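You operate a simulated robot arm through the tools that you are given. There is no shell and no other tool. Be economical: measure what you need, move in short steps, check, and stop when the job is done.

The job below is to be done with a simulated two-armed robot. You get a single attempt, and the scene is never put back.

## Task
Pick up the blue chock with one hand, pass it to the other hand and put it on the lower shelf of the yellow cart.

It is judged by the outcome, as a careful person would: the job done as asked, and still so three seconds after it is handed in. It fails if anything else is knocked over, pushed out of place, dropped, spilled or broken.

## Robot
Two 6-joint arms with two-finger grippers on one trunk, on a base that drives. Base frame: it is fixed to the floor where the robot stands at the start and does not move with it; the origin is under the middle of the robot, x ahead of it, y to its left, z up. Readings come in mm, rad, newtons and seconds.
The left shoulder is at the start at [60, 143, 725], the right one opposite. With the tool pointing down near the work surface each hand reaches from about 320 to 720 mm from the robot's upright axis, wherever it stands, measured 20 degrees to its own side. Places, roughly: blue chock (6x20x15 cm) [500, 100, 700]; lower shelf of the yellow cart [100, 4600, 200]. Payload 2.45 kg a hand.
The tool frame of a hand sits at the grasp point between the pads (the TCP): z along the fingers, y along the line on which they close. The tips reach 26 mm beyond it. Largest opening 96 mm; the body of the gripper starts 69 mm behind the TCP.
Orientation is that of the tool frame in the base frame, as a unit quaternion [x, y, z, w]. With the fingers straight down and closing along the base's y, the tool's x points along the base's -x, its y along +y and its z along -z.

## Interface
- The arms move only by the tool servo_tool. It takes "left_rows", "right_rows" or both (then of equal length, played together; a hand with none holds still); each is one flat list of numbers, 7 for each row, row after row: the shift along the tool's x, y, z in mm, then the turn, a rotation vector about the tool's x, y, z in rad, then the opening, from 0 (shut) to 1 (fully open). In form: [dx, dy, dz, ax, ay, az, claw, dx, dy, dz, ax, ay, az, claw, ...]. A call has 1 to 12 rows; each row shifts and turns the commanded pose from where the row before left it, along the tool's axes as they then stand. A row lasts 0.2 s, in which the tool goes at most 50 mm and 0.15 rad; a call with a longer step from one row to the next is refused whole, and so is a gripper value outside its range. A pose out of reach is approached as far as the arm can. The call stops where the force on the tool passes 40 N (or 10 N more than at its start, if that is more) or the arm is blocked; 0.2 s more then pass. Each finger halts on what it meets, pressing with about 33 N; the grip force reading is that of the motor and also rises with nothing between the fingers. The clock runs only during rows and for 0.2 s after the last one: add rows that do not move to give the fingers time. The reply holds the time, the measured pose of the TCP, the force on the tool along the base axes, the opening and the grip force, in the units named above and with some noise, with the torque about the TCP (base axes, N m) and any sound that the robot's microphone picked up, and new pictures: "pictures" is both (left out), scene, wrist or none (wrist: the cameras of the hands that moved).
- Cameras (640 x 400 px; columns grow to the right, rows downward): "scene" is now at [134.6, 3.8, 1321.5]; the picture's right is [0.07, -1.00, 0.00], its down [-0.80, -0.06, -0.60] and it looks along [0.60, 0.04, -0.80] (base axes); focal length 255 px, centre (320, 200). "left" rides on the left gripper at [82, -3, -98] in its tool frame; the picture's right is [0.04, 1.00, 0.00], its down [-0.73, 0.03, -0.68] and it looks along [-0.68, 0.03, 0.73] (tool axes); focal length 256 px, centre (320, 200). "right" rides on the right gripper at [82, 3, -98] in its tool frame; the picture's right is [-0.04, 1.00, 0.00], its down [-0.73, -0.03, -0.68] and it looks along [-0.68, -0.03, 0.73] (tool axes); focal length 256 px, centre (320, 200). There is no depth. A picture from a camera that has moved, and an enlarged one, comes with that camera's place and axes in the base frame and with its lens.
- raise_lower(by): slides the trunk up (or, below 0, down) by that many mm; the arms and the scene camera ride with it, the base frame stays. It gives what a move gives, with no picture.
- drive_base(legs): drives the robot by 1 to 6 legs, each [ahead, turn to the left] in mm and rad, along the robot's own axes; the way and the turn of a leg run together, so that a leg with both is an arc; at most 1500 mm and 3.142 rad a leg. The arms and the cameras ride along, it lands a little off, and it stops where it bumps. It gives what a move gives, and a new picture of the scene camera.
- aim_head(pan, tilt): turns the head with the scene camera to pan (to the left, within 1.501 rad either way) and tilt (down, from -0.506 to 1.204), counted from straight ahead of the robot. It gives what a move gives, and a new picture of the scene camera.
- close_up(camera, box): a new picture of the part [left, top, right, bottom] of that camera's present view, enlarged. No time passes.
- hand_in(): hands the job in; it is judged then, once.

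Go step by step. Nothing tells you exact positions but the pictures and the camera data: compare them with the known pose of the tool, close in by small moves and look again before you grip or let go. The budget is 120 turns and 260 pictures, counting those below and the enlarged ones. Unless the task says otherwise, let go and move clear before handing in, and close with one line.

The tools are called after "Request:" as a command line: name --argument value ..., lists and objects as JSON in quotes. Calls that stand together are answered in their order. servo_tool: Moves the arms, as the interface text tells. Its arguments: {"type":"object","properties":{"left_rows":{"type":"array","items":{"type":"number"}},"right_rows":{"type":"array","items":{"type":"number"}},"pictures":{"type":"string","enum":["both","scene","wrist","none"]}},"required":[]} The other tools are called the same way: raise_lower (by) slides the trunk up or down; drive_base (legs) drives the base; aim_head (pan, tilt) turns the head that bears the scene camera; close_up (camera, box) takes an enlarged picture of a part of a camera's view; hand_in () hands the job in.

At the start:

```text
time_s: 0.0
left_tool_pos: [463.5, 316.7, 902.0]
left_ee_rot: [0.004, 1.0, 0.0, 0.001]
left_contact_force: [0.2, 0.2, -1.3]
left_torque: [-0.02, 0.0, -0.02]
left_finger_gap: 95.9
left_gripper_force: 0.1
right_tool_pos: [593.5, -130.8, 872.3]
right_ee_rot: [0.004, 1.0, 0.0, -0.001]
right_contact_force: [-1.2, -0.2, 0.6]
right_torque: [-0.01, -0.02, 0.0]
right_finger_gap: 96.3
right_gripper_force: 0.0
trunk travel left (down, up): [-350.0, 240.0]
robot x, y, heading: [-1.3, 2.0, 0.003]
head pan, tilt: [0.07, 0.922]
```

scene: 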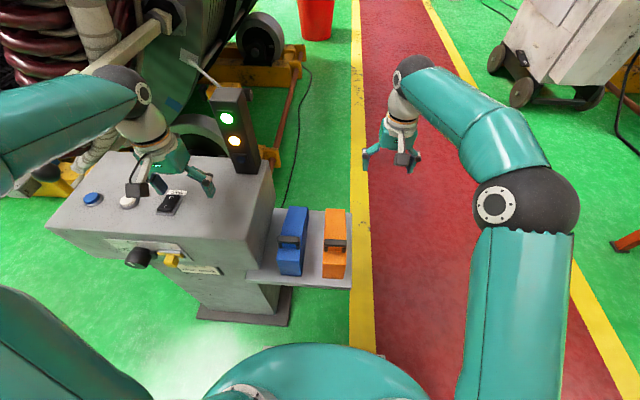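
right: 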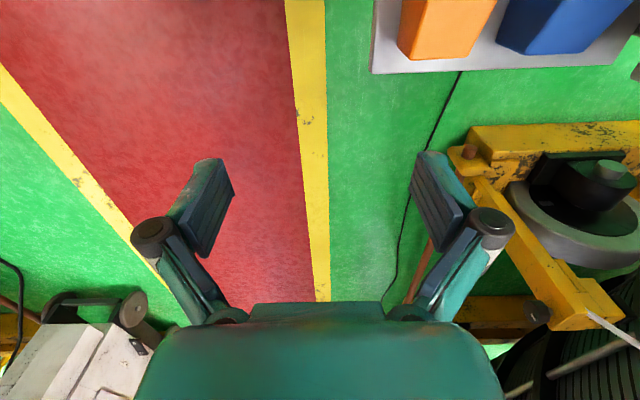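
left: 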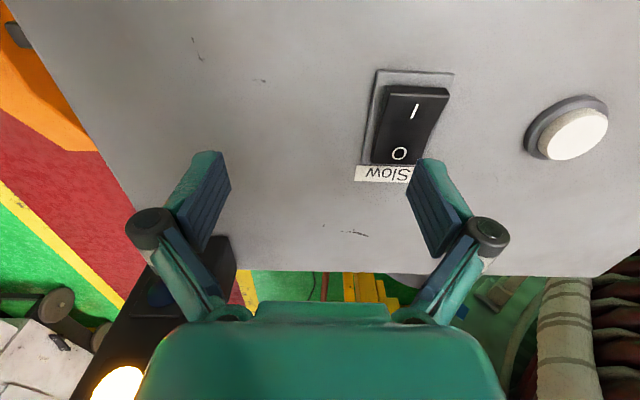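

I see the blue chock on a small side shelf of the console, next to an orange one. I'll enlarge the view to measure it.

Request:
close_up --camera "scene" --box '[240, 180, 370, 300]'

Request:
aim_head --pan 1.5 --tilt 0.3

```text
3.33 times, centred on (305, 240) of scene
camera zoom: at [134.6, 3.8, 1321.5], right [0.07, -1.0, 0.0], down [-0.8, -0.06, -0.6], along [0.6, 0.04, -0.8], focal length 849 px, centre (370, 67)
```

zoom: 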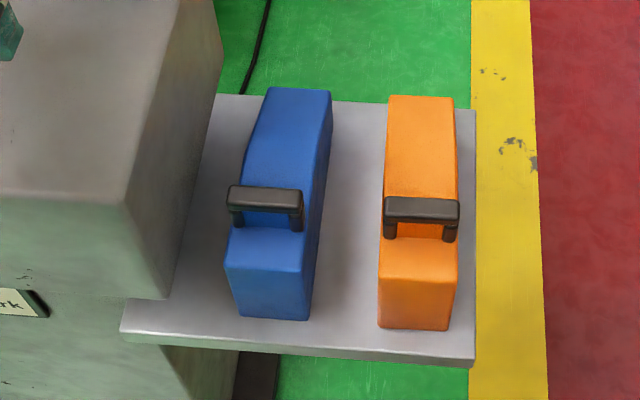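

```text
time_s: 1.6
left_tool_pos: [463.4, 316.8, 902.2]
left_ee_rot: [0.003, 1.0, 0.0, 0.0]
left_contact_force: [-0.1, -0.4, 0.5]
left_torque: [0.02, 0.02, 0.03]
left_finger_gap: 96.1
left_gripper_force: 0.0
right_tool_pos: [594.0, -130.3, 873.4]
right_ee_rot: [0.003, 1.0, 0.0, 0.0]
right_contact_force: [0.2, 0.0, -0.6]
right_torque: [0.02, 0.03, 0.02]
right_finger_gap: 95.7
right_gripper_force: 0.1
trunk travel left (down, up): [-350.0, 240.0]
robot x, y, heading: [2.2, -1.5, -0.001]
head pan, tilt: [1.499, 0.3]
camera scene: at [67.2, 91.8, 1375.4], right [1.0, -0.07, 0.0], down [-0.02, -0.3, -0.96], along [0.07, 0.95, -0.3], focal length 255 px, centre (320, 200)
```

scene: 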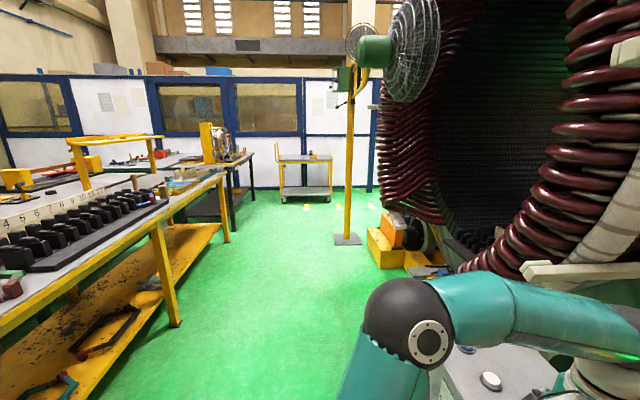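

The cart is about 4.6 m off to the left with a clear aisle. I take the chock to span about x 400–600, y 72–132, with its base near z 590 and a sloping top with a handle at about x 445. The right hand goes over it first, at safe height, behind the handle.

Request:
aim_head --pan 0.07 --tilt 0.92

Request:
servo_tool --right_rows '[12, 39, 0, 0, 0, 0, 1, 12, 39, 0, 0, 0, 0, 1, 12, 39, 0, 0, 0, 0, 1, 12, 39, 0, 0, 0, 0, 1, 12, 39, 0, 0, 0, 0, 1, 12, 38, 0, 0, 0, 0, 1, 0, 0, 0, 0, 0, 0, 1]' --pictures "both"

```text
time_s: 3.1
left_tool_pos: [462.9, 316.8, 901.3]
left_ee_rot: [0.004, 1.0, 0.001, 0.0]
left_contact_force: [0.9, 0.2, -0.3]
left_torque: [-0.01, 0.0, -0.04]
left_finger_gap: 95.8
left_gripper_force: 0.0
right_tool_pos: [592.2, -130.9, 873.0]
right_ee_rot: [0.003, 1.0, 0.0, -0.001]
right_contact_force: [-0.6, 0.9, -0.4]
right_torque: [0.0, 0.01, 0.0]
right_finger_gap: 96.3
right_gripper_force: 0.1
trunk travel left (down, up): [-350.0, 240.0]
robot x, y, heading: [-1.8, -1.6, 0.002]
head pan, tilt: [0.07, 0.92]
camera scene: at [134.7, 3.9, 1321.7], right [0.07, -1.0, 0.0], down [-0.79, -0.06, -0.61], along [0.6, 0.04, -0.8], focal length 255 px, centre (320, 200)
```

scene: 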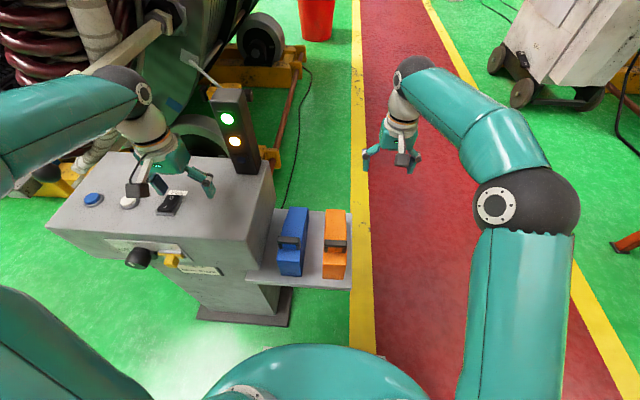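

```text
time_s: 4.7
left_tool_pos: [462.5, 317.2, 901.6]
left_ee_rot: [0.004, 1.0, -0.001, 0.0]
left_contact_force: [-0.3, -0.3, -0.4]
left_torque: [-0.01, -0.01, 0.0]
left_finger_gap: 96.1
left_gripper_force: 0.0
right_tool_pos: [522.3, 102.9, 871.5]
right_ee_rot: [0.004, 1.0, 0.0, 0.0]
right_contact_force: [0.6, 0.7, 0.0]
right_torque: [-0.02, -0.01, -0.02]
right_finger_gap: 96.0
right_gripper_force: 0.2
trunk travel left (down, up): [-350.0, 240.0]
robot x, y, heading: [1.8, -0.7, -0.002]
head pan, tilt: [0.07, 0.92]
camera scene: at [134.6, 4.0, 1321.7], right [0.07, -1.0, 0.0], down [-0.79, -0.06, -0.61], along [0.6, 0.04, -0.8], focal length 255 px, centre (320, 200)
camera right: at [440.8, 105.7, 970.8], right [0.05, 1.0, 0.0], down [0.73, -0.04, 0.68], along [0.68, -0.03, -0.73], focal length 256 px, centre (320, 200)
```

scene: 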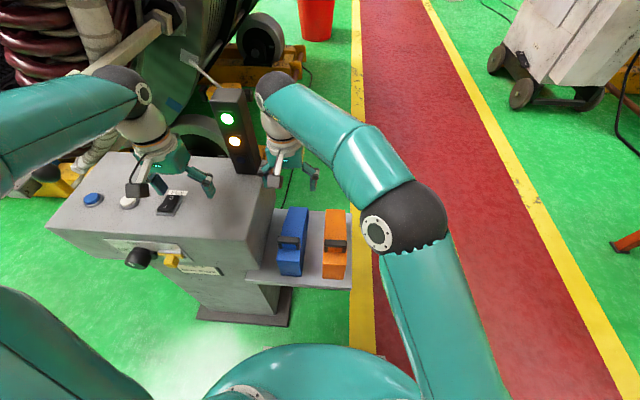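
right: 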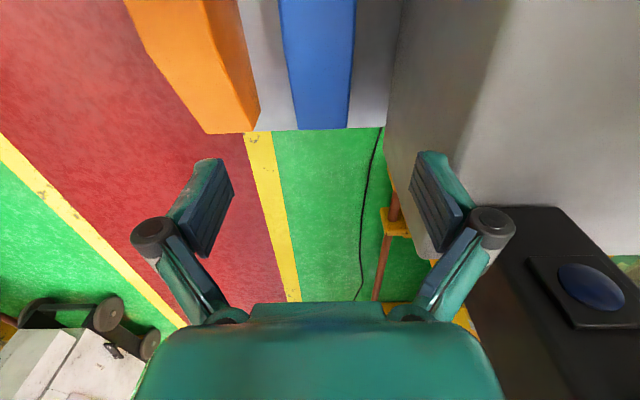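

The chock is centred under the right hand: y about 73–133, top about z 700. I'll come down partway and check again.

Request:
servo_tool --right_rows '[0, 0, 35, 0, 0, 0, 1, 0, 0, 35, 0, 0, 0, 1, 0, 0, 35, 0, 0, 0, 1, 0, 0, 27, 0, 0, 0, 1, 0, 0, 0, 0, 0, 0, 1]'

Request:
close_up --camera "scene" --box '[230, 130, 370, 300]'

```text
time_s: 5.9
left_tool_pos: [462.0, 316.1, 901.6]
left_ee_rot: [0.003, 1.0, 0.0, 0.0]
left_contact_force: [0.0, 0.2, -1.0]
left_torque: [-0.03, 0.01, 0.0]
left_finger_gap: 95.7
left_gripper_force: 0.3
right_tool_pos: [522.0, 103.5, 739.7]
right_ee_rot: [0.003, 1.0, -0.001, -0.001]
right_contact_force: [-0.5, 0.6, -0.8]
right_torque: [0.02, 0.0, -0.01]
right_finger_gap: 95.8
right_gripper_force: 0.0
trunk travel left (down, up): [-350.0, 240.0]
robot x, y, heading: [-0.7, 0.5, 0.003]
head pan, tilt: [0.07, 0.92]
camera scene: at [134.5, 3.8, 1321.7], right [0.07, -1.0, 0.0], down [-0.79, -0.06, -0.61], along [0.6, 0.04, -0.8], focal length 255 px, centre (320, 200)
camera right: at [439.7, 106.0, 839.5], right [0.05, 1.0, 0.0], down [0.73, -0.04, 0.68], along [0.68, -0.03, -0.73], focal length 256 px, centre (320, 200)
```

scene: 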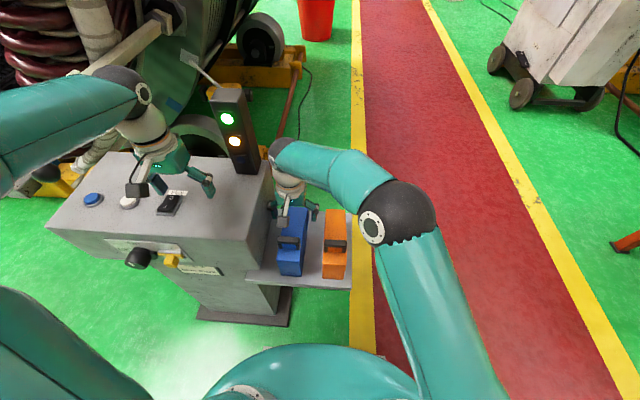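
right: 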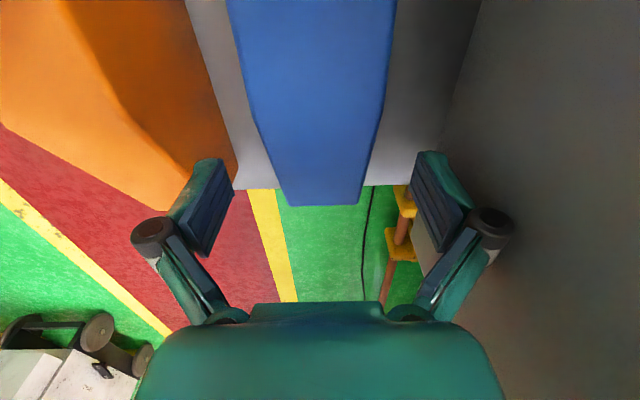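

```text
2.35 times, centred on (300, 215) of scene
camera zoom: at [134.5, 3.8, 1321.7], right [0.07, -1.0, 0.0], down [-0.79, -0.06, -0.61], along [0.6, 0.04, -0.8], focal length 599 px, centre (367, 165)
```

zoom: 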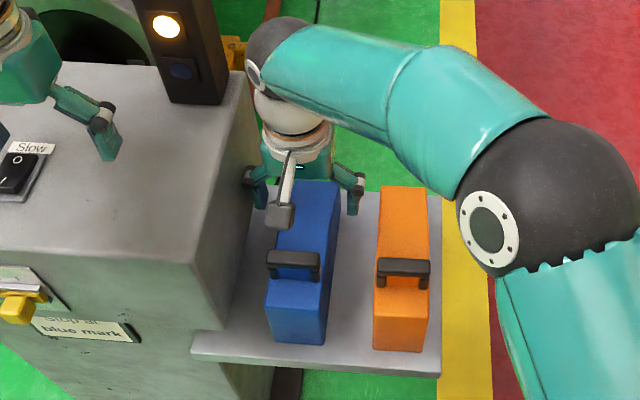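

The wrist view shows the chock's top nearer z 728, so its base is near 620 and the handle top near 768. I'll grip the body behind the handle at x of about 530, z of about 692, so the hand's camera stays clear of the handle.

Request:
servo_tool --right_rows '[-8, 0, 0, 0, 0, 0, 1, 0, 0, 16, 0, 0, 0, 1, 0, 0, 16, 0, 0, 0, 1, 0, 0, 15, 0, 0, 0, 1, 0, 0, 0, 0, 0, 0, 1]'

Request:
close_up --camera "scene" --box '[250, 170, 350, 290]'

```text
time_s: 7.1
left_tool_pos: [463.1, 317.6, 901.4]
left_ee_rot: [0.003, 1.0, 0.0, -0.001]
left_contact_force: [0.1, 0.8, -0.9]
left_torque: [-0.02, 0.03, -0.04]
left_finger_gap: 96.1
left_gripper_force: 0.0
right_tool_pos: [529.4, 102.7, 693.9]
right_ee_rot: [0.003, 1.0, 0.0, -0.001]
right_contact_force: [0.4, -0.1, 0.0]
right_torque: [0.01, -0.01, -0.02]
right_finger_gap: 95.9
right_gripper_force: 0.1
trunk travel left (down, up): [-350.0, 240.0]
robot x, y, heading: [-0.3, -0.2, -0.001]
head pan, tilt: [0.07, 0.92]
camera scene: at [134.6, 3.8, 1321.7], right [0.07, -1.0, 0.0], down [-0.79, -0.06, -0.61], along [0.6, 0.04, -0.8], focal length 255 px, centre (320, 200)
camera right: at [447.7, 105.5, 793.2], right [0.05, 1.0, 0.0], down [0.73, -0.03, 0.68], along [0.68, -0.03, -0.73], focal length 256 px, centre (320, 200)
```

scene: 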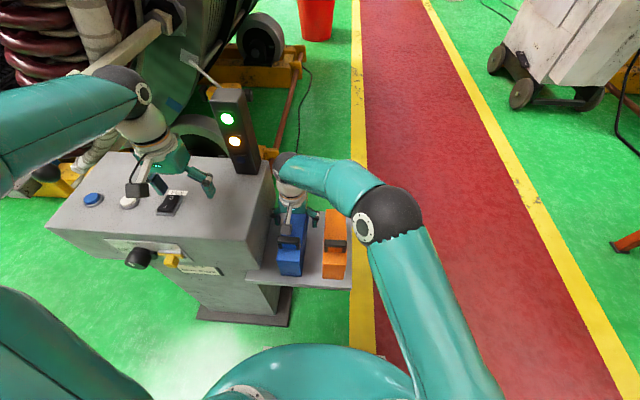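
right: 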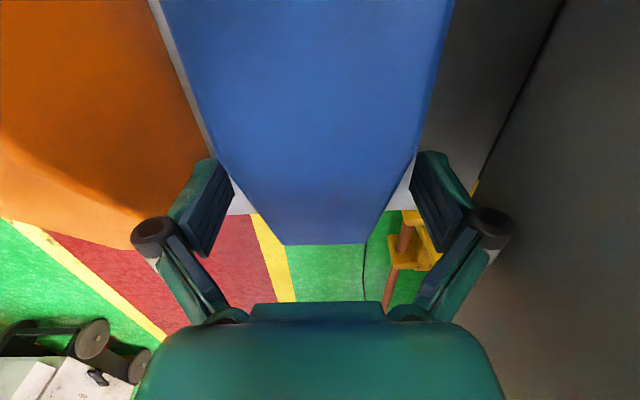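

```text
3.33 times, centred on (300, 230) of scene
camera zoom: at [134.6, 3.8, 1321.7], right [0.07, -1.0, 0.0], down [-0.79, -0.06, -0.61], along [0.6, 0.04, -0.8], focal length 849 px, centre (387, 100)
```

zoom: 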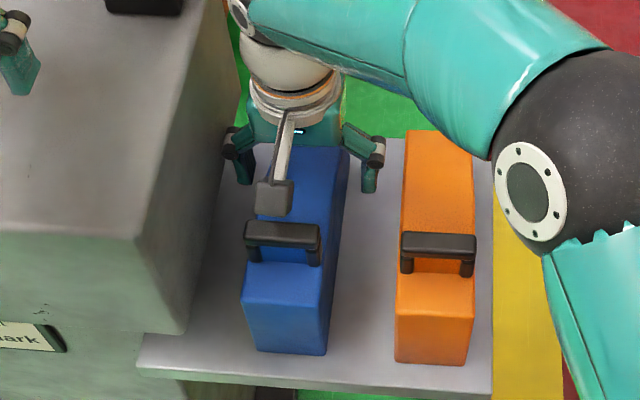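

The fingers straddle the body evenly with the camera clear of the handle. I'm closing the right hand.

Request:
servo_tool --right_rows '[0, 0, 0, 0, 0, 0, 0.5, 0, 0, 0, 0, 0, 0, 0.4, 0, 0, 0, 0, 0, 0, 0.3, 0, 0, 0, 0, 0, 0, 0.3, 0, 0, 0, 0, 0, 0, 0.3]' --pictures "wrist"

```text
time_s: 8.3
left_tool_pos: [462.7, 316.3, 901.7]
left_ee_rot: [0.003, 1.0, 0.001, 0.0]
left_contact_force: [0.2, 0.2, -0.5]
left_torque: [0.03, 0.01, -0.02]
left_finger_gap: 96.2
left_gripper_force: 0.0
right_tool_pos: [530.4, 102.5, 694.1]
right_ee_rot: [0.004, 1.0, 0.0, 0.001]
right_contact_force: [0.4, 0.5, 0.4]
right_torque: [0.15, 0.04, -0.17]
right_finger_gap: 59.7
right_gripper_force: 33.0
trunk travel left (down, up): [-350.0, 240.0]
robot x, y, heading: [-3.1, 1.6, 0.004]
head pan, tilt: [0.07, 0.92]
camera right: at [447.7, 105.7, 793.5], right [0.05, 1.0, 0.0], down [0.73, -0.04, 0.68], along [0.68, -0.03, -0.73], focal length 256 px, centre (320, 200)
```

right: 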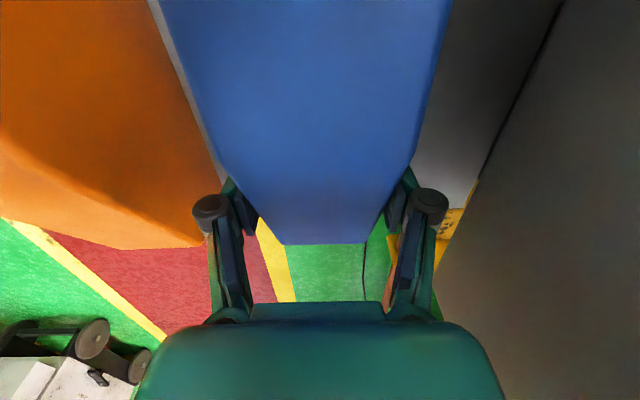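

It holds at 60 mm with 33 N. I'll lift a little and read the weight.

Request:
servo_tool --right_rows '[0, 0, -4, 0, 0, 0, 0.2, 0, 0, -6, 0, 0, 0, 0.2, 0, 0, -10, 0, 0, 0, 0.2, 0, 0, 0, 0, 0, 0, 0.2, 0, 0, 0, 0, 0, 0, 0.2]'

Request:
close_up --camera "scene" --box '[250, 170, 350, 290]'

```text
time_s: 9.5
left_tool_pos: [462.2, 317.9, 901.5]
left_ee_rot: [0.003, 1.0, 0.0, 0.0]
left_contact_force: [-0.5, -1.1, 0.2]
left_torque: [-0.01, -0.01, 0.02]
left_finger_gap: 95.9
left_gripper_force: 0.1
right_tool_pos: [530.6, 104.1, 715.1]
right_ee_rot: [0.004, 1.0, 0.0, -0.001]
right_contact_force: [0.8, 0.5, -5.7]
right_torque: [0.0, -0.28, -0.03]
right_finger_gap: 59.8
right_gripper_force: 33.1
trunk travel left (down, up): [-350.0, 240.0]
robot x, y, heading: [-0.1, -2.5, -0.0]
head pan, tilt: [0.07, 0.92]
camera scene: at [135.1, 3.9, 1321.6], right [0.07, -1.0, 0.0], down [-0.79, -0.06, -0.61], along [0.6, 0.04, -0.8], focal length 255 px, centre (320, 200)
camera right: at [448.6, 106.3, 813.6], right [0.05, 1.0, 0.0], down [0.73, -0.04, 0.68], along [0.68, -0.03, -0.73], focal length 256 px, centre (320, 200)
```

scene: 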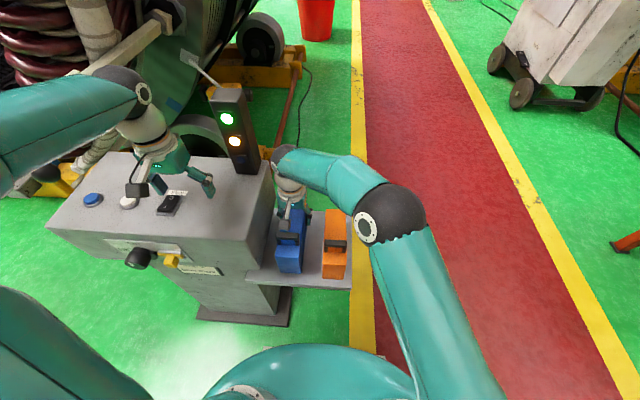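
right: 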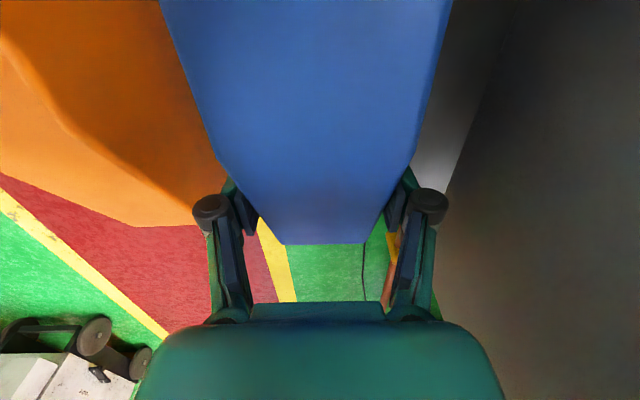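

```text
3.33 times, centred on (300, 230) of scene
camera zoom: at [135.1, 3.9, 1321.6], right [0.07, -1.0, 0.0], down [-0.79, -0.06, -0.61], along [0.6, 0.04, -0.8], focal length 849 px, centre (387, 100)
```

zoom: 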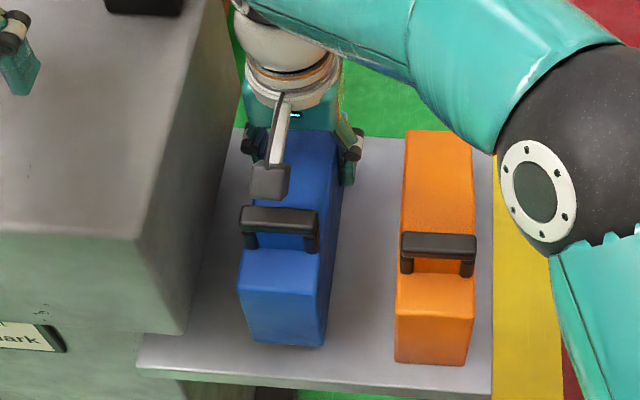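

It lifts level, about 0.6 kg with the centre of mass near x 483. I'll raise it and bring it to the middle in front of the robot for the handover.

Request:
servo_tool --right_rows '[0, 0, -25, 0, 0, 0, 0.2, 0, 0, -35, 0, 0, 0, 0.2, 0, 0, -35, 0, 0, 0, 0.2, 0, 0, -35, 0, 0, 0, 0.2, 0, 0, -35, 0, 0, 0, 0.2, 0, 0, -20, 0, 0, 0, 0.2, -20, -20, 0, 0, 0, 0, 0.2, -25, -25, 0, 0, 0, 0, 0.2, -25, -25, 0, 0, 0, 0, 0.2, -20, -20, 0, 0, 0, 0, 0.2, 0, 0, 0, 0, 0, 0, 0.2]'

```text
time_s: 11.9
left_tool_pos: [464.0, 316.8, 902.1]
left_ee_rot: [0.004, 1.0, -0.001, 0.001]
left_contact_force: [-0.2, -0.5, -0.7]
left_torque: [0.01, 0.0, 0.0]
left_finger_gap: 96.0
left_gripper_force: 0.0
right_tool_pos: [594.3, 13.8, 891.0]
right_ee_rot: [0.003, 1.0, 0.0, -0.001]
right_contact_force: [0.3, -0.2, -4.7]
right_torque: [-0.01, -0.25, -0.03]
right_finger_gap: 59.9
right_gripper_force: 33.1
right hand out of reach, approached as far as the arm can: row 9, 10
trunk travel left (down, up): [-350.0, 240.0]
robot x, y, heading: [0.8, -0.0, 0.001]
head pan, tilt: [0.07, 0.92]
camera scene: at [135.1, 3.8, 1321.6], right [0.07, -1.0, 0.0], down [-0.79, -0.06, -0.61], along [0.6, 0.04, -0.8], focal length 255 px, centre (320, 200)
camera right: at [512.7, 16.9, 990.2], right [0.05, 1.0, 0.0], down [0.73, -0.03, 0.68], along [0.68, -0.03, -0.74], focal length 256 px, centre (320, 200)
```

scene: 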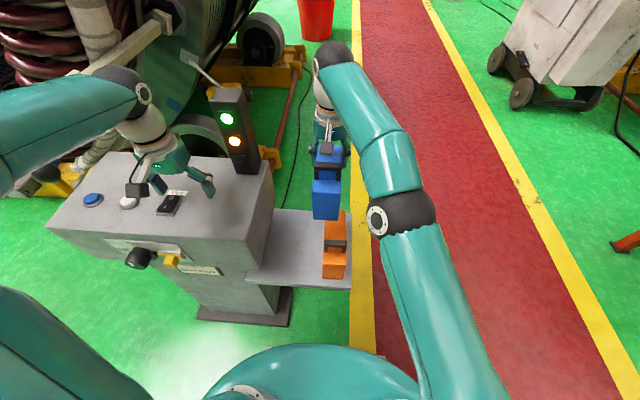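
right: 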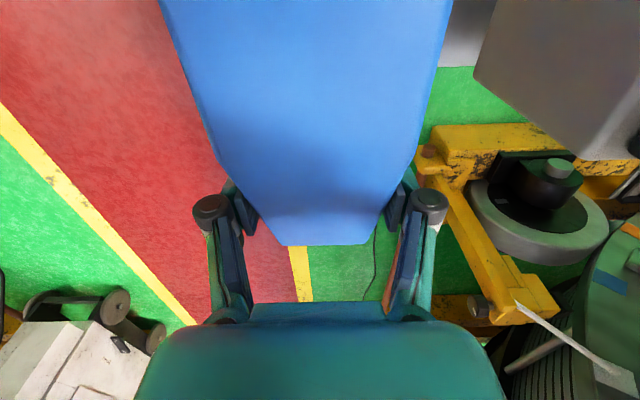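

The chock is clear of the console, with its near face at about x 459, y 14. I'll pitch the left hand 45° forward and back it up, then bring it across.

Request:
servo_tool --left_rows '[0, 0, -20, 0, 0, 0, 1, 0, 0, 0, 0, -0.131, 0, 1, 0, 0, 0, 0, -0.131, 0, 1, 0, 0, 0, 0, -0.131, 0, 1, 0, 0, 0, 0, -0.131, 0, 1, 0, 0, 0, 0, -0.131, 0, 1, 0, 0, 0, 0, -0.13, 0, 1, 0, 0, -30, 0, 0, 0, 1, 0, 0, -30, 0, 0, 0, 1, 0, 0, -30, 0, 0, 0, 1, 0, 0, 0, 0, 0, 0, 1]'

```text
time_s: 14.3
left_tool_pos: [398.9, 316.6, 985.6]
left_ee_rot: [0.004, 0.924, -0.002, 0.383]
left_contact_force: [0.8, 0.2, -0.5]
left_torque: [0.0, -0.01, 0.02]
left_finger_gap: 96.2
left_gripper_force: 0.0
right_tool_pos: [593.6, 13.0, 890.7]
right_ee_rot: [0.004, 1.0, 0.001, 0.0]
right_contact_force: [0.0, -0.9, -5.5]
right_torque: [0.0, -0.25, 0.04]
right_finger_gap: 59.6
right_gripper_force: 32.9
trunk travel left (down, up): [-350.0, 240.0]
robot x, y, heading: [0.2, 1.9, -0.003]
head pan, tilt: [0.07, 0.92]
camera scene: at [135.1, 3.8, 1321.6], right [0.07, -1.0, 0.0], down [-0.79, -0.06, -0.6], along [0.6, 0.04, -0.8], focal length 255 px, centre (320, 200)
camera left: at [271.5, 313.7, 998.1], right [-0.02, 1.0, -0.03], down [0.04, 0.03, 1.0], along [1.0, 0.02, -0.04], focal length 256 px, centre (320, 200)
```

scene: 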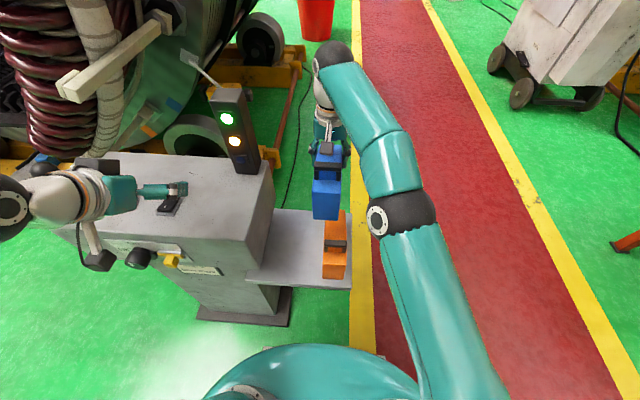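
left: 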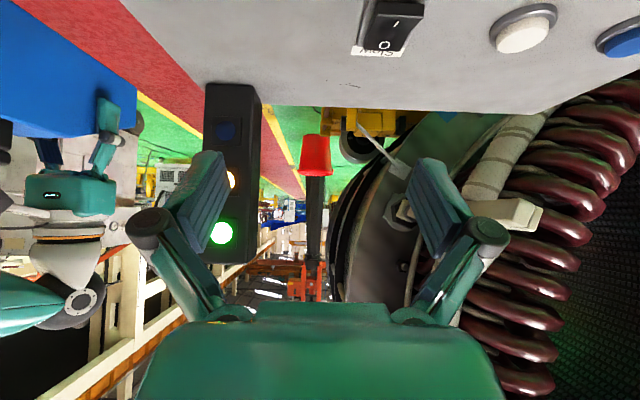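

The left hand is pitched as wanted. I'll bring both hands together at y of about 80, with the left still backed off.

Request:
servo_tool --left_rows '[0, -39, 0, 0, 0, 0, 1, 0, -39, 0, 0, 0, 0, 1, 0, -39, 0, 0, 0, 0, 1, 0, -39, 0, 0, 0, 0, 1, 0, -39, 0, 0, 0, 0, 1, 0, -41, 0, 0, 0, 0, 1, 0, 0, 0, 0, 0, 0, 1]' --right_rows '[5, 11, 0, 0, 0, 0, 0.2, 0, 11, 0, 0, 0, 0, 0.2, 0, 11, 0, 0, 0, 0, 0.2, 0, 11, 0, 0, 0, 0, 0.2, 0, 11, 0, 0, 0, 0, 0.2, 0, 11, 0, 0, 0, 0, 0.2, 0, 0, 0, 0, 0, 0, 0.2]'

Request:
close_up --camera "scene" --box '[200, 100, 400, 260]'

```text
time_s: 15.9
left_tool_pos: [398.2, 81.7, 987.5]
left_ee_rot: [0.003, 0.924, -0.002, 0.383]
left_contact_force: [-0.3, 0.1, 0.5]
left_torque: [-0.02, -0.02, 0.02]
left_finger_gap: 95.9
left_gripper_force: 0.1
right_tool_pos: [571.4, 74.7, 884.7]
right_ee_rot: [0.007, 1.0, 0.001, -0.001]
right_contact_force: [-0.3, -0.7, -5.6]
right_torque: [0.01, -0.28, -0.02]
right_finger_gap: 59.8
right_gripper_force: 32.8
right hand out of reach, approached as far as the arm can: row 3, 4, 5, 6
trunk travel left (down, up): [-350.0, 240.0]
robot x, y, heading: [1.2, 4.0, 0.001]
head pan, tilt: [0.07, 0.92]
camera scene: at [134.8, 3.8, 1321.9], right [0.07, -1.0, 0.0], down [-0.79, -0.06, -0.61], along [0.6, 0.04, -0.8], focal length 255 px, centre (320, 200)
camera right: at [489.8, 78.3, 983.6], right [0.05, 1.0, 0.0], down [0.73, -0.04, 0.68], along [0.68, -0.04, -0.73], focal length 256 px, centre (320, 200)
camera left: at [270.5, 79.0, 998.2], right [-0.02, 1.0, -0.03], down [0.04, 0.03, 1.0], along [1.0, 0.02, -0.04], focal length 256 px, centre (320, 200)
```

scene: 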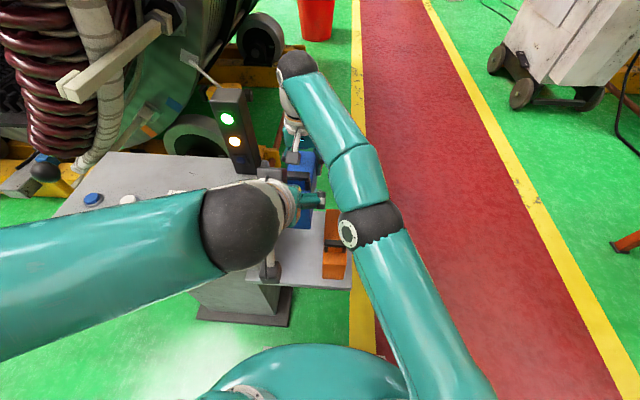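
right: 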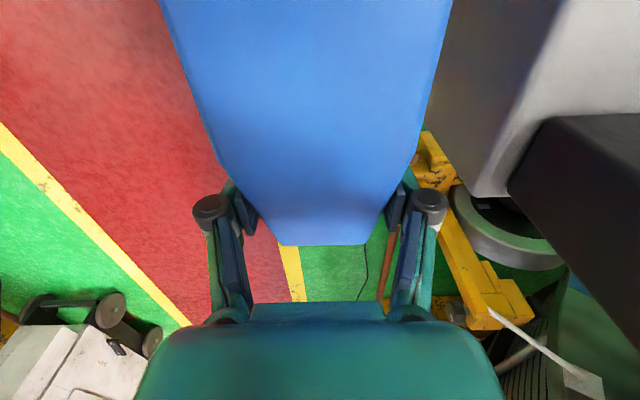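
left: 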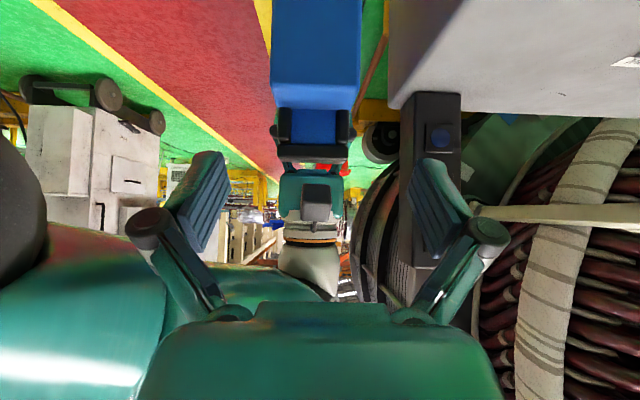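

```text
2.50 times, centred on (300, 180) of scene
camera zoom: at [134.8, 3.8, 1321.9], right [0.07, -1.0, 0.0], down [-0.79, -0.06, -0.61], along [0.6, 0.04, -0.8], focal length 636 px, centre (370, 250)
```

zoom: 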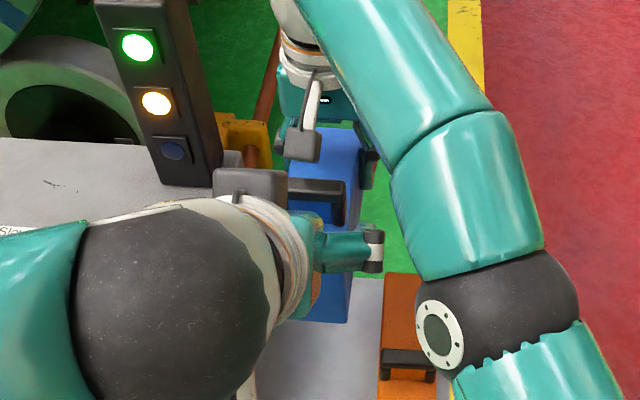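

The left camera agrees with my estimate: near face at x of about 437, top z of about 917, centre y of about 76. I'll advance the left hand partway along its axis, then look.

Request:
servo_tool --left_rows '[10, -3, 0, 0, 0, 0, 1, 10, -3, 0, 0, 0, 0, 1, 5, 0, 20, 0, 0, 0, 1, 0, 0, 25, 0, 0, 0, 1, 0, 0, 25, 0, 0, 0, 1, 0, 0, 0, 0, 0, 0, 1]'

Request:
close_up --camera "scene" --box '[240, 100, 400, 260]'

```text
time_s: 17.3
left_tool_pos: [430.4, 73.7, 916.7]
left_ee_rot: [0.003, 0.924, -0.002, 0.383]
left_contact_force: [1.0, -0.7, 1.0]
left_torque: [-0.01, -0.02, 0.02]
left_finger_gap: 95.8
left_gripper_force: 0.1
right_tool_pos: [572.4, 75.0, 882.3]
right_ee_rot: [0.007, 1.0, 0.0, -0.001]
right_contact_force: [1.0, 0.0, -5.0]
right_torque: [0.04, -0.26, -0.01]
right_finger_gap: 60.0
right_gripper_force: 33.7
trunk travel left (down, up): [-350.0, 240.0]
robot x, y, heading: [-2.3, 0.2, 0.002]
head pan, tilt: [0.07, 0.92]
camera scene: at [134.8, 3.8, 1321.6], right [0.07, -1.0, 0.0], down [-0.79, -0.06, -0.61], along [0.6, 0.04, -0.8], focal length 255 px, centre (320, 200)
camera left: at [303.6, 71.7, 929.8], right [-0.02, 1.0, -0.03], down [0.04, 0.03, 1.0], along [1.0, 0.02, -0.04], focal length 256 px, centre (320, 200)
```

scene: 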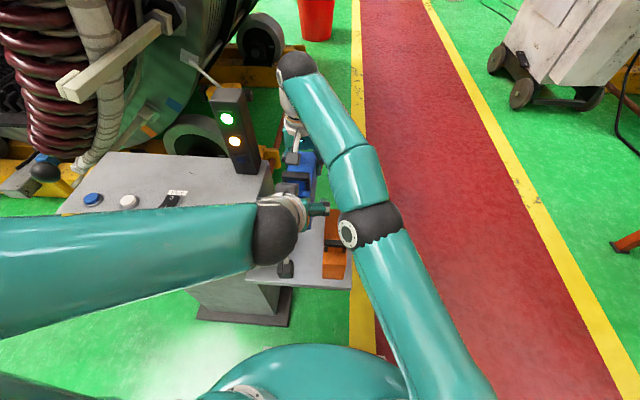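
left: 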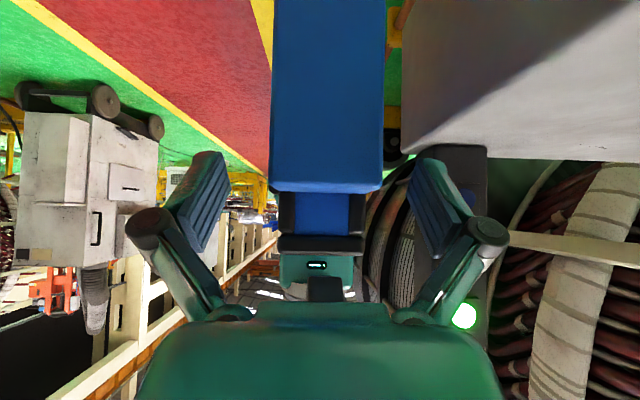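

```text
2.50 times, centred on (320, 180) of scene
camera zoom: at [134.8, 3.8, 1321.6], right [0.07, -1.0, 0.0], down [-0.79, -0.06, -0.61], along [0.6, 0.04, -0.8], focal length 636 px, centre (320, 250)
```

zoom: 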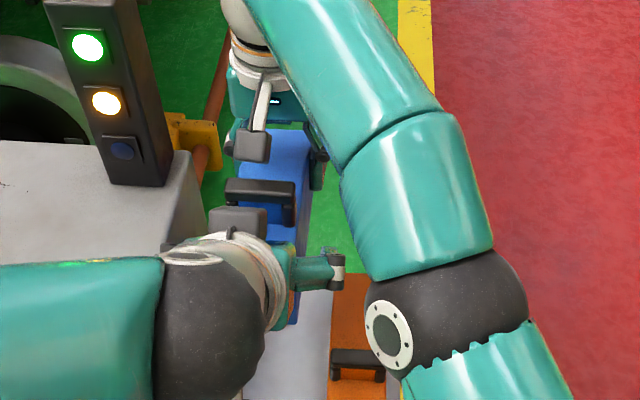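

There is a boxy part on the upper side of the left gripper that could meet the handle at this steep pitch. I'll look closer before going on.

Request:
close_up --camera "scene" --box '[270, 130, 350, 210]'

Request:
close_up --camera "left" --box '[240, 160, 400, 340]'

```text
5.00 times, centred on (310, 170) of scene
camera zoom: at [134.8, 3.8, 1321.6], right [0.07, -1.0, 0.0], down [-0.79, -0.06, -0.61], along [0.6, 0.04, -0.8], focal length 1273 px, centre (370, 350)
```

zoom: 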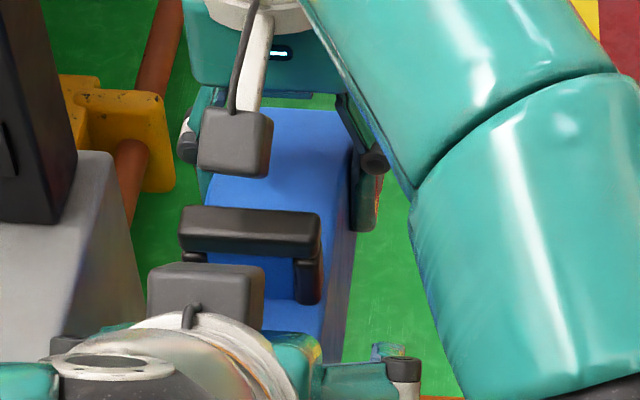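

```text
2.22 times, centred on (320, 250) of left
camera zoom: at [303.6, 71.7, 929.8], right [-0.02, 1.0, -0.03], down [0.04, 0.03, 1.0], along [1.0, 0.02, -0.04], focal length 569 px, centre (320, 89)
```

zoom: 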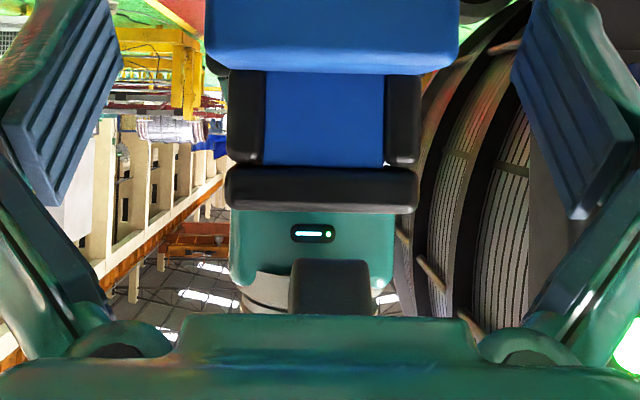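

To stay clear of the handle I'll flatten the left hand to about 20° below horizontal and lower it slightly before advancing.

Request:
servo_tool --left_rows '[0, 0, -10, 0, 0.109, 0, 1, 0, 0, 0, 0, 0.109, 0, 1, 0, 0, 0, 0, 0.109, 0, 1, 0, 0, 0, 0, 0.109, 0, 1, 15, 2, 0, 0, 0, 0, 1, 15, 1, 0, 0, 0, 0, 1, 0, 0, 0, 0, 0, 0, 1]'

Request:
close_up --camera "scene" --box '[250, 120, 370, 240]'

```text
time_s: 18.9
left_tool_pos: [394.5, 79.5, 915.2]
left_ee_rot: [0.005, 0.985, -0.001, 0.174]
left_contact_force: [0.5, -0.1, 0.2]
left_torque: [0.02, 0.01, 0.03]
left_finger_gap: 96.0
left_gripper_force: 0.0
right_tool_pos: [571.8, 75.1, 881.6]
right_ee_rot: [0.007, 1.0, 0.0, -0.001]
right_contact_force: [0.2, -0.9, -5.0]
right_torque: [-0.01, -0.24, 0.02]
right_finger_gap: 59.6
right_gripper_force: 32.1
trunk travel left (down, up): [-350.0, 240.0]
robot x, y, heading: [-2.2, -0.2, -0.0]
head pan, tilt: [0.07, 0.92]
camera scene: at [135.1, 3.8, 1321.5], right [0.07, -1.0, 0.0], down [-0.79, -0.06, -0.61], along [0.6, 0.04, -0.8], focal length 255 px, centre (320, 200)
camera left: at [283.9, 76.3, 980.7], right [-0.03, 1.0, -0.01], down [0.46, 0.03, 0.89], along [0.89, 0.02, -0.46], focal length 256 px, centre (320, 200)
```

scene: 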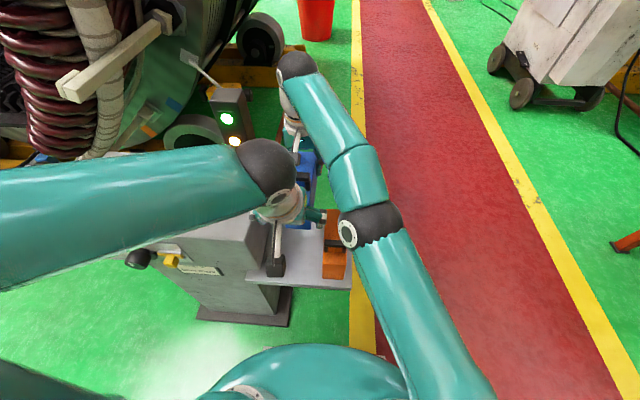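
left: 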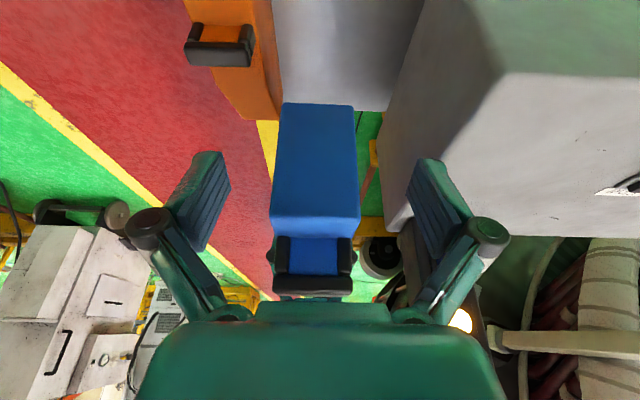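

```text
3.33 times, centred on (310, 180) of scene
camera zoom: at [135.1, 3.8, 1321.5], right [0.07, -1.0, 0.0], down [-0.79, -0.06, -0.61], along [0.6, 0.04, -0.8], focal length 849 px, centre (353, 267)
```

zoom: 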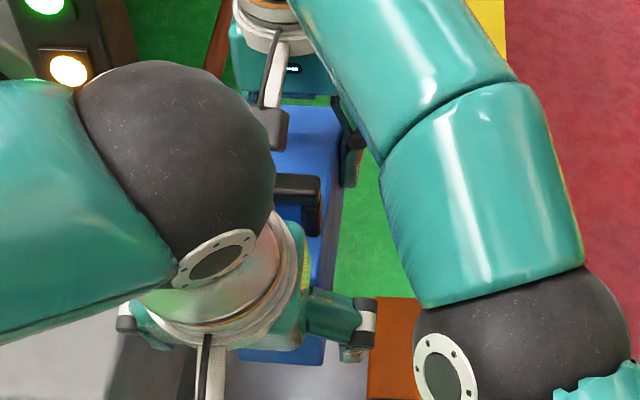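

I turned the wrong way and made the hand steeper. I'll reverse it through to 20° below horizontal, holding at this clear spot.

Request:
servo_tool --left_rows '[0, 0, 0, 0, -0.109, 0, 1, 0, 0, 0, 0, -0.109, 0, 1, 0, 0, 0, 0, -0.109, 0, 1, 0, 0, 0, 0, -0.109, 0, 1, 0, 0, 0, 0, -0.109, 0, 1, 0, 0, 0, 0, -0.109, 0, 1, 0, 0, 0, 0, -0.109, 0, 1, 0, 0, 0, 0, -0.109, 0, 1, 0, 0, 0, 0, 0, 0, 1]'

Request:
close_up --camera "scene" --box '[250, 120, 370, 240]'

```text
time_s: 20.9
left_tool_pos: [419.2, 55.3, 939.2]
left_ee_rot: [0.003, 0.82, -0.002, 0.573]
left_contact_force: [0.2, 0.5, 0.0]
left_torque: [-0.01, -0.02, 0.0]
left_finger_gap: 96.0
left_gripper_force: 0.0
left hand out of reach, approached as far as the arm can: row 6, 7, 8
right_tool_pos: [572.0, 75.2, 881.6]
right_ee_rot: [0.007, 1.0, 0.0, -0.002]
right_contact_force: [0.5, 0.5, -5.5]
right_torque: [-0.06, -0.23, 0.03]
right_finger_gap: 59.7
right_gripper_force: 32.8
trunk travel left (down, up): [-350.0, 240.0]
robot x, y, heading: [-0.1, -2.6, 0.001]
head pan, tilt: [0.07, 0.92]
camera scene: at [134.9, 3.8, 1321.7], right [0.07, -1.0, 0.0], down [-0.79, -0.06, -0.61], along [0.6, 0.04, -0.8], focal length 255 px, centre (320, 200)
camera left: at [298.7, 52.9, 897.8], right [-0.01, 1.0, -0.04], down [-0.39, 0.03, 0.92], along [0.92, 0.02, 0.39], focal length 256 px, centre (320, 200)
```

scene: 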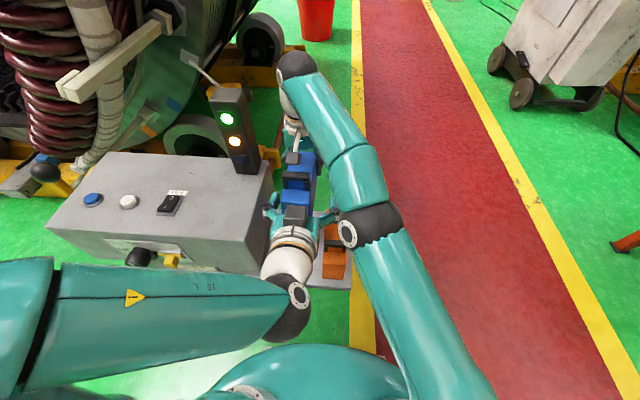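
left: 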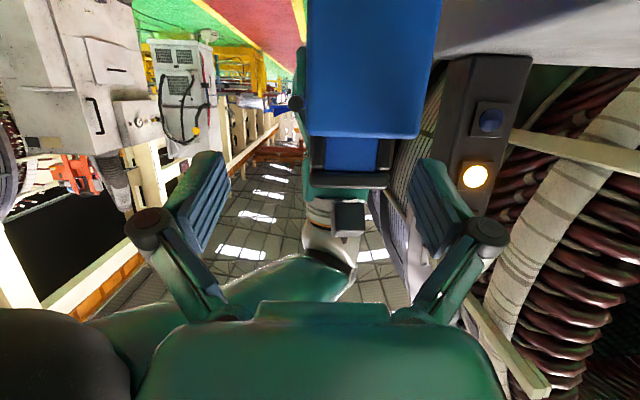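

```text
3.33 times, centred on (310, 180) of scene
camera zoom: at [134.9, 3.8, 1321.7], right [0.07, -1.0, 0.0], down [-0.79, -0.06, -0.61], along [0.6, 0.04, -0.8], focal length 849 px, centre (353, 267)
```

zoom: 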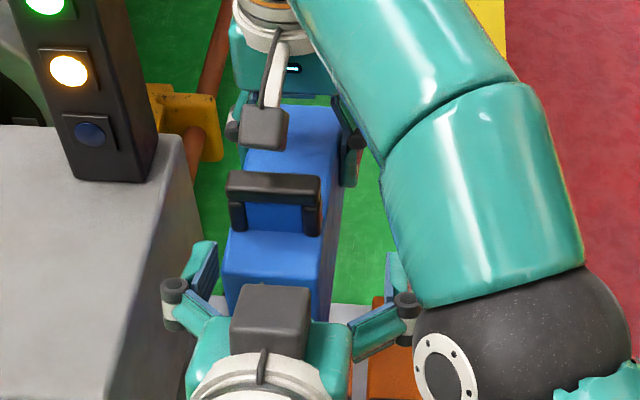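

The arm is too folded there for that pitch. The box is confirmed on the upper palm. I'll ease the pitch back, shift both hands right where both reach farther out, then approach.

Request:
servo_tool --left_rows '[0, 0, 0, 0, 0.11, 0, 1, 0, 0, 0, 0, 0.11, 0, 1, 0, 0, -10, 0, 0.11, 0, 1, 0, 0, 0, 0, 0, 0, 1, 0, -13, 0, 0, 0, 0, 1, 0, -13, 0, 0, 0, 0, 1, 0, -13, 0, 0, 0, 0, 1, 0, -13, 0, 0, 0, 0, 1, 0, -13, 0, 0, 0, 0, 1, 0, 0, 0, 0, 0, 0, 1]' --right_rows '[0, 0, 0, 0, 0, 0, 0.2, 0, 0, 0, 0, 0, 0, 0.2, 0, 0, 0, 0, 0, 0, 0.2, 0, -15, 0, 0, 0, 0, 0.2, -5, -15, 0, 0, 0, 0, 0.2, -5, -15, 0, 0, 0, 0, 0.2, -5, -15, 0, 0, 0, 0, 0.2, -5, -5, 0, 0, 0, 0, 0.2, 0, 0, 0, 0, 0, 0, 0.2, 0, 0, 0, 0, 0, 0, 0.2]'

Request:
close_up --camera "scene" --box '[270, 120, 390, 240]'

```text
time_s: 23.1
left_tool_pos: [409.5, -9.4, 946.0]
left_ee_rot: [0.003, 0.902, -0.001, 0.431]
left_contact_force: [0.3, 0.3, 0.0]
left_torque: [0.03, 0.02, 0.02]
left_finger_gap: 96.2
left_gripper_force: 0.1
right_tool_pos: [589.4, 12.2, 883.5]
right_ee_rot: [0.003, 1.0, 0.0, -0.002]
right_contact_force: [0.5, -0.3, -5.3]
right_torque: [-0.03, -0.25, -0.01]
right_finger_gap: 60.0
right_gripper_force: 32.9
trunk travel left (down, up): [-350.0, 240.0]
robot x, y, heading: [-0.0, -0.2, -0.003]
head pan, tilt: [0.07, 0.92]
camera scene: at [135.0, 3.7, 1321.6], right [0.07, -1.0, 0.0], down [-0.79, -0.06, -0.61], along [0.6, 0.04, -0.8], focal length 255 px, centre (320, 200)
camera right: at [507.5, 15.2, 982.4], right [0.05, 1.0, 0.0], down [0.73, -0.03, 0.68], along [0.68, -0.03, -0.73], focal length 256 px, centre (320, 200)
camera left: at [282.3, -11.9, 944.6], right [-0.02, 1.0, -0.03], down [-0.07, 0.03, 1.0], along [1.0, 0.02, 0.07], focal length 256 px, centre (320, 200)
```

scene: 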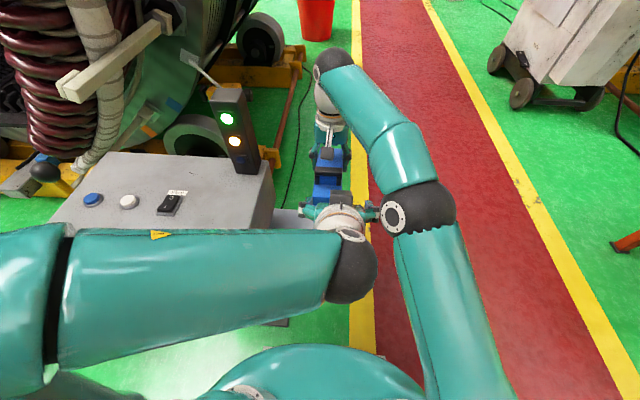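
right: 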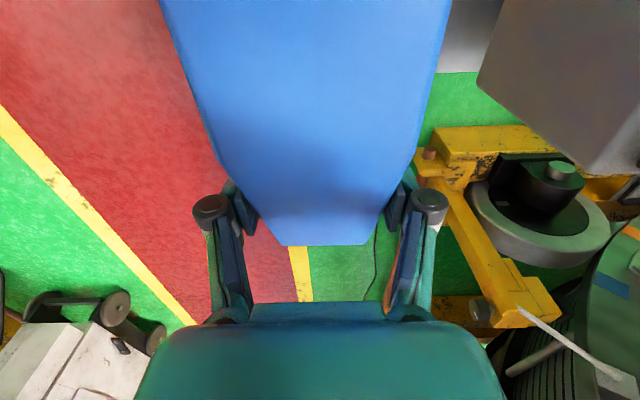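
left: 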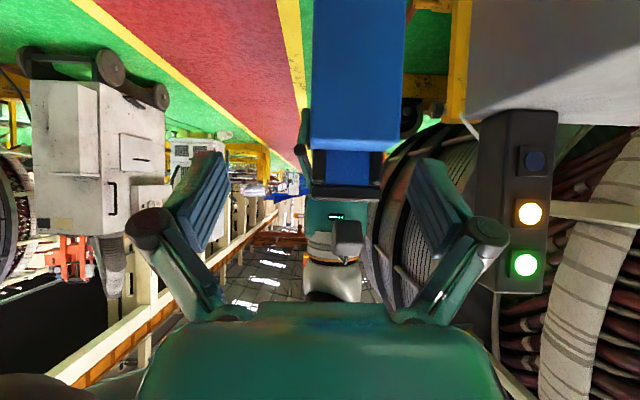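

```text
3.33 times, centred on (330, 180) of scene
camera zoom: at [135.0, 3.7, 1321.6], right [0.07, -1.0, 0.0], down [-0.79, -0.06, -0.61], along [0.6, 0.04, -0.8], focal length 849 px, centre (287, 267)
```

zoom: 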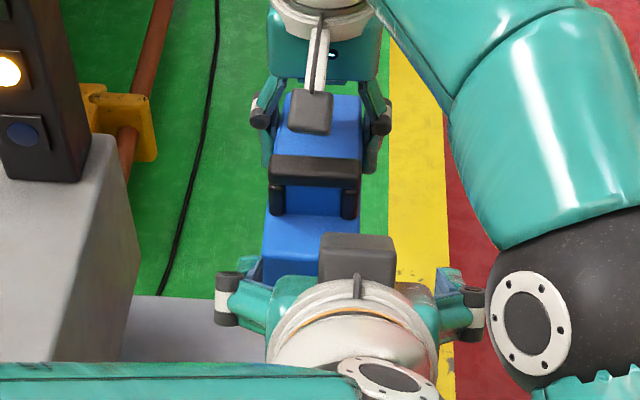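

Now the left hand needs +23 mm in y, then an advance with gradual flattening. I'll do the first half and check.

Request:
servo_tool --left_rows '[0, 12, 0, 0, 0, 0, 1, 0, 11, 0, 0, 0, 0, 1, 2, 0, 19, 0, -0.055, 0, 1, 3.3, 0, 18.8, 0, -0.055, 0, 1, 4.3, 0, 18.6, 0, -0.055, 0, 1, 0, 0, 0, 0, 0, 0, 1]'

Request:
close_up --camera "scene" --box '[270, 120, 390, 240]'

```text
time_s: 24.5
left_tool_pos: [448.8, 13.5, 905.1]
left_ee_rot: [0.004, 0.864, -0.002, 0.504]
left_contact_force: [0.3, -0.1, 0.2]
left_torque: [0.0, -0.01, 0.0]
left_finger_gap: 95.7
left_gripper_force: 0.1
right_tool_pos: [589.3, 12.5, 883.4]
right_ee_rot: [0.003, 1.0, 0.0, -0.001]
right_contact_force: [-0.3, -0.4, -5.1]
right_torque: [-0.01, -0.23, 0.02]
right_finger_gap: 59.6
right_gripper_force: 33.9
trunk travel left (down, up): [-350.0, 240.0]
robot x, y, heading: [-0.8, -2.9, 0.002]
head pan, tilt: [0.07, 0.92]
camera scene: at [134.9, 3.7, 1321.6], right [0.07, -1.0, 0.0], down [-0.79, -0.06, -0.61], along [0.6, 0.04, -0.8], focal length 255 px, centre (320, 200)
camera left: at [323.6, 11.1, 882.7], right [-0.01, 1.0, -0.04], down [-0.23, 0.03, 0.97], along [0.97, 0.02, 0.23], focal length 256 px, centre (320, 200)
```

scene: 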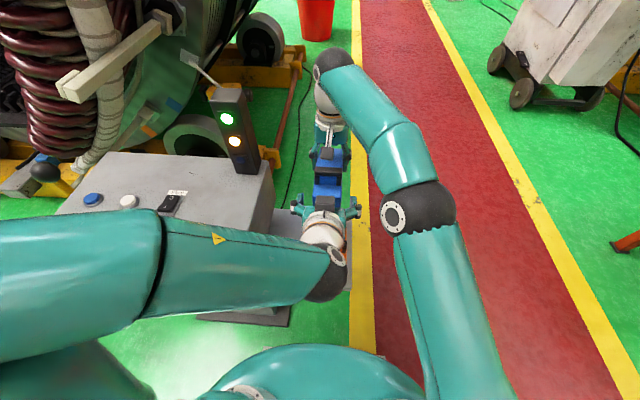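
left: 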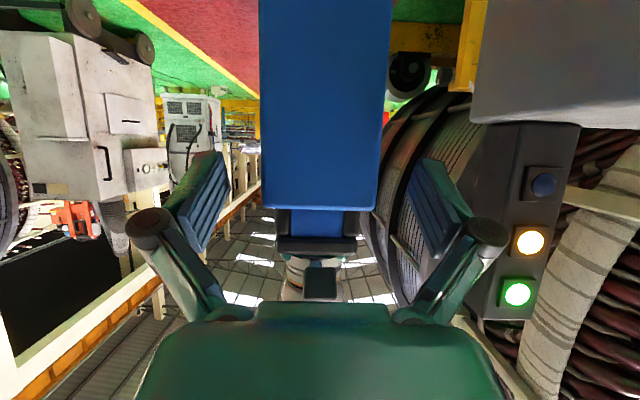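

```text
3.33 times, centred on (330, 180) of scene
camera zoom: at [134.9, 3.7, 1321.6], right [0.07, -1.0, 0.0], down [-0.79, -0.06, -0.61], along [0.6, 0.04, -0.8], focal length 849 px, centre (287, 267)
```

zoom: 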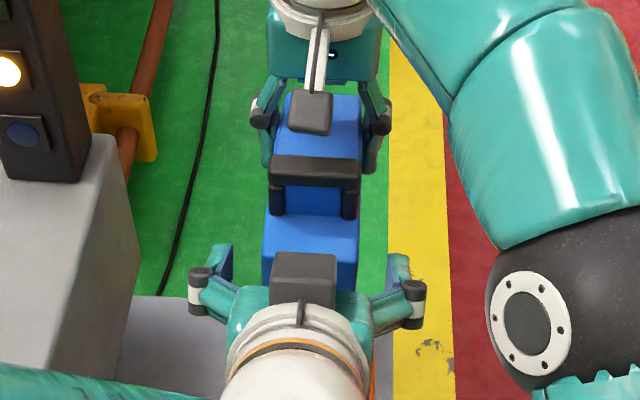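

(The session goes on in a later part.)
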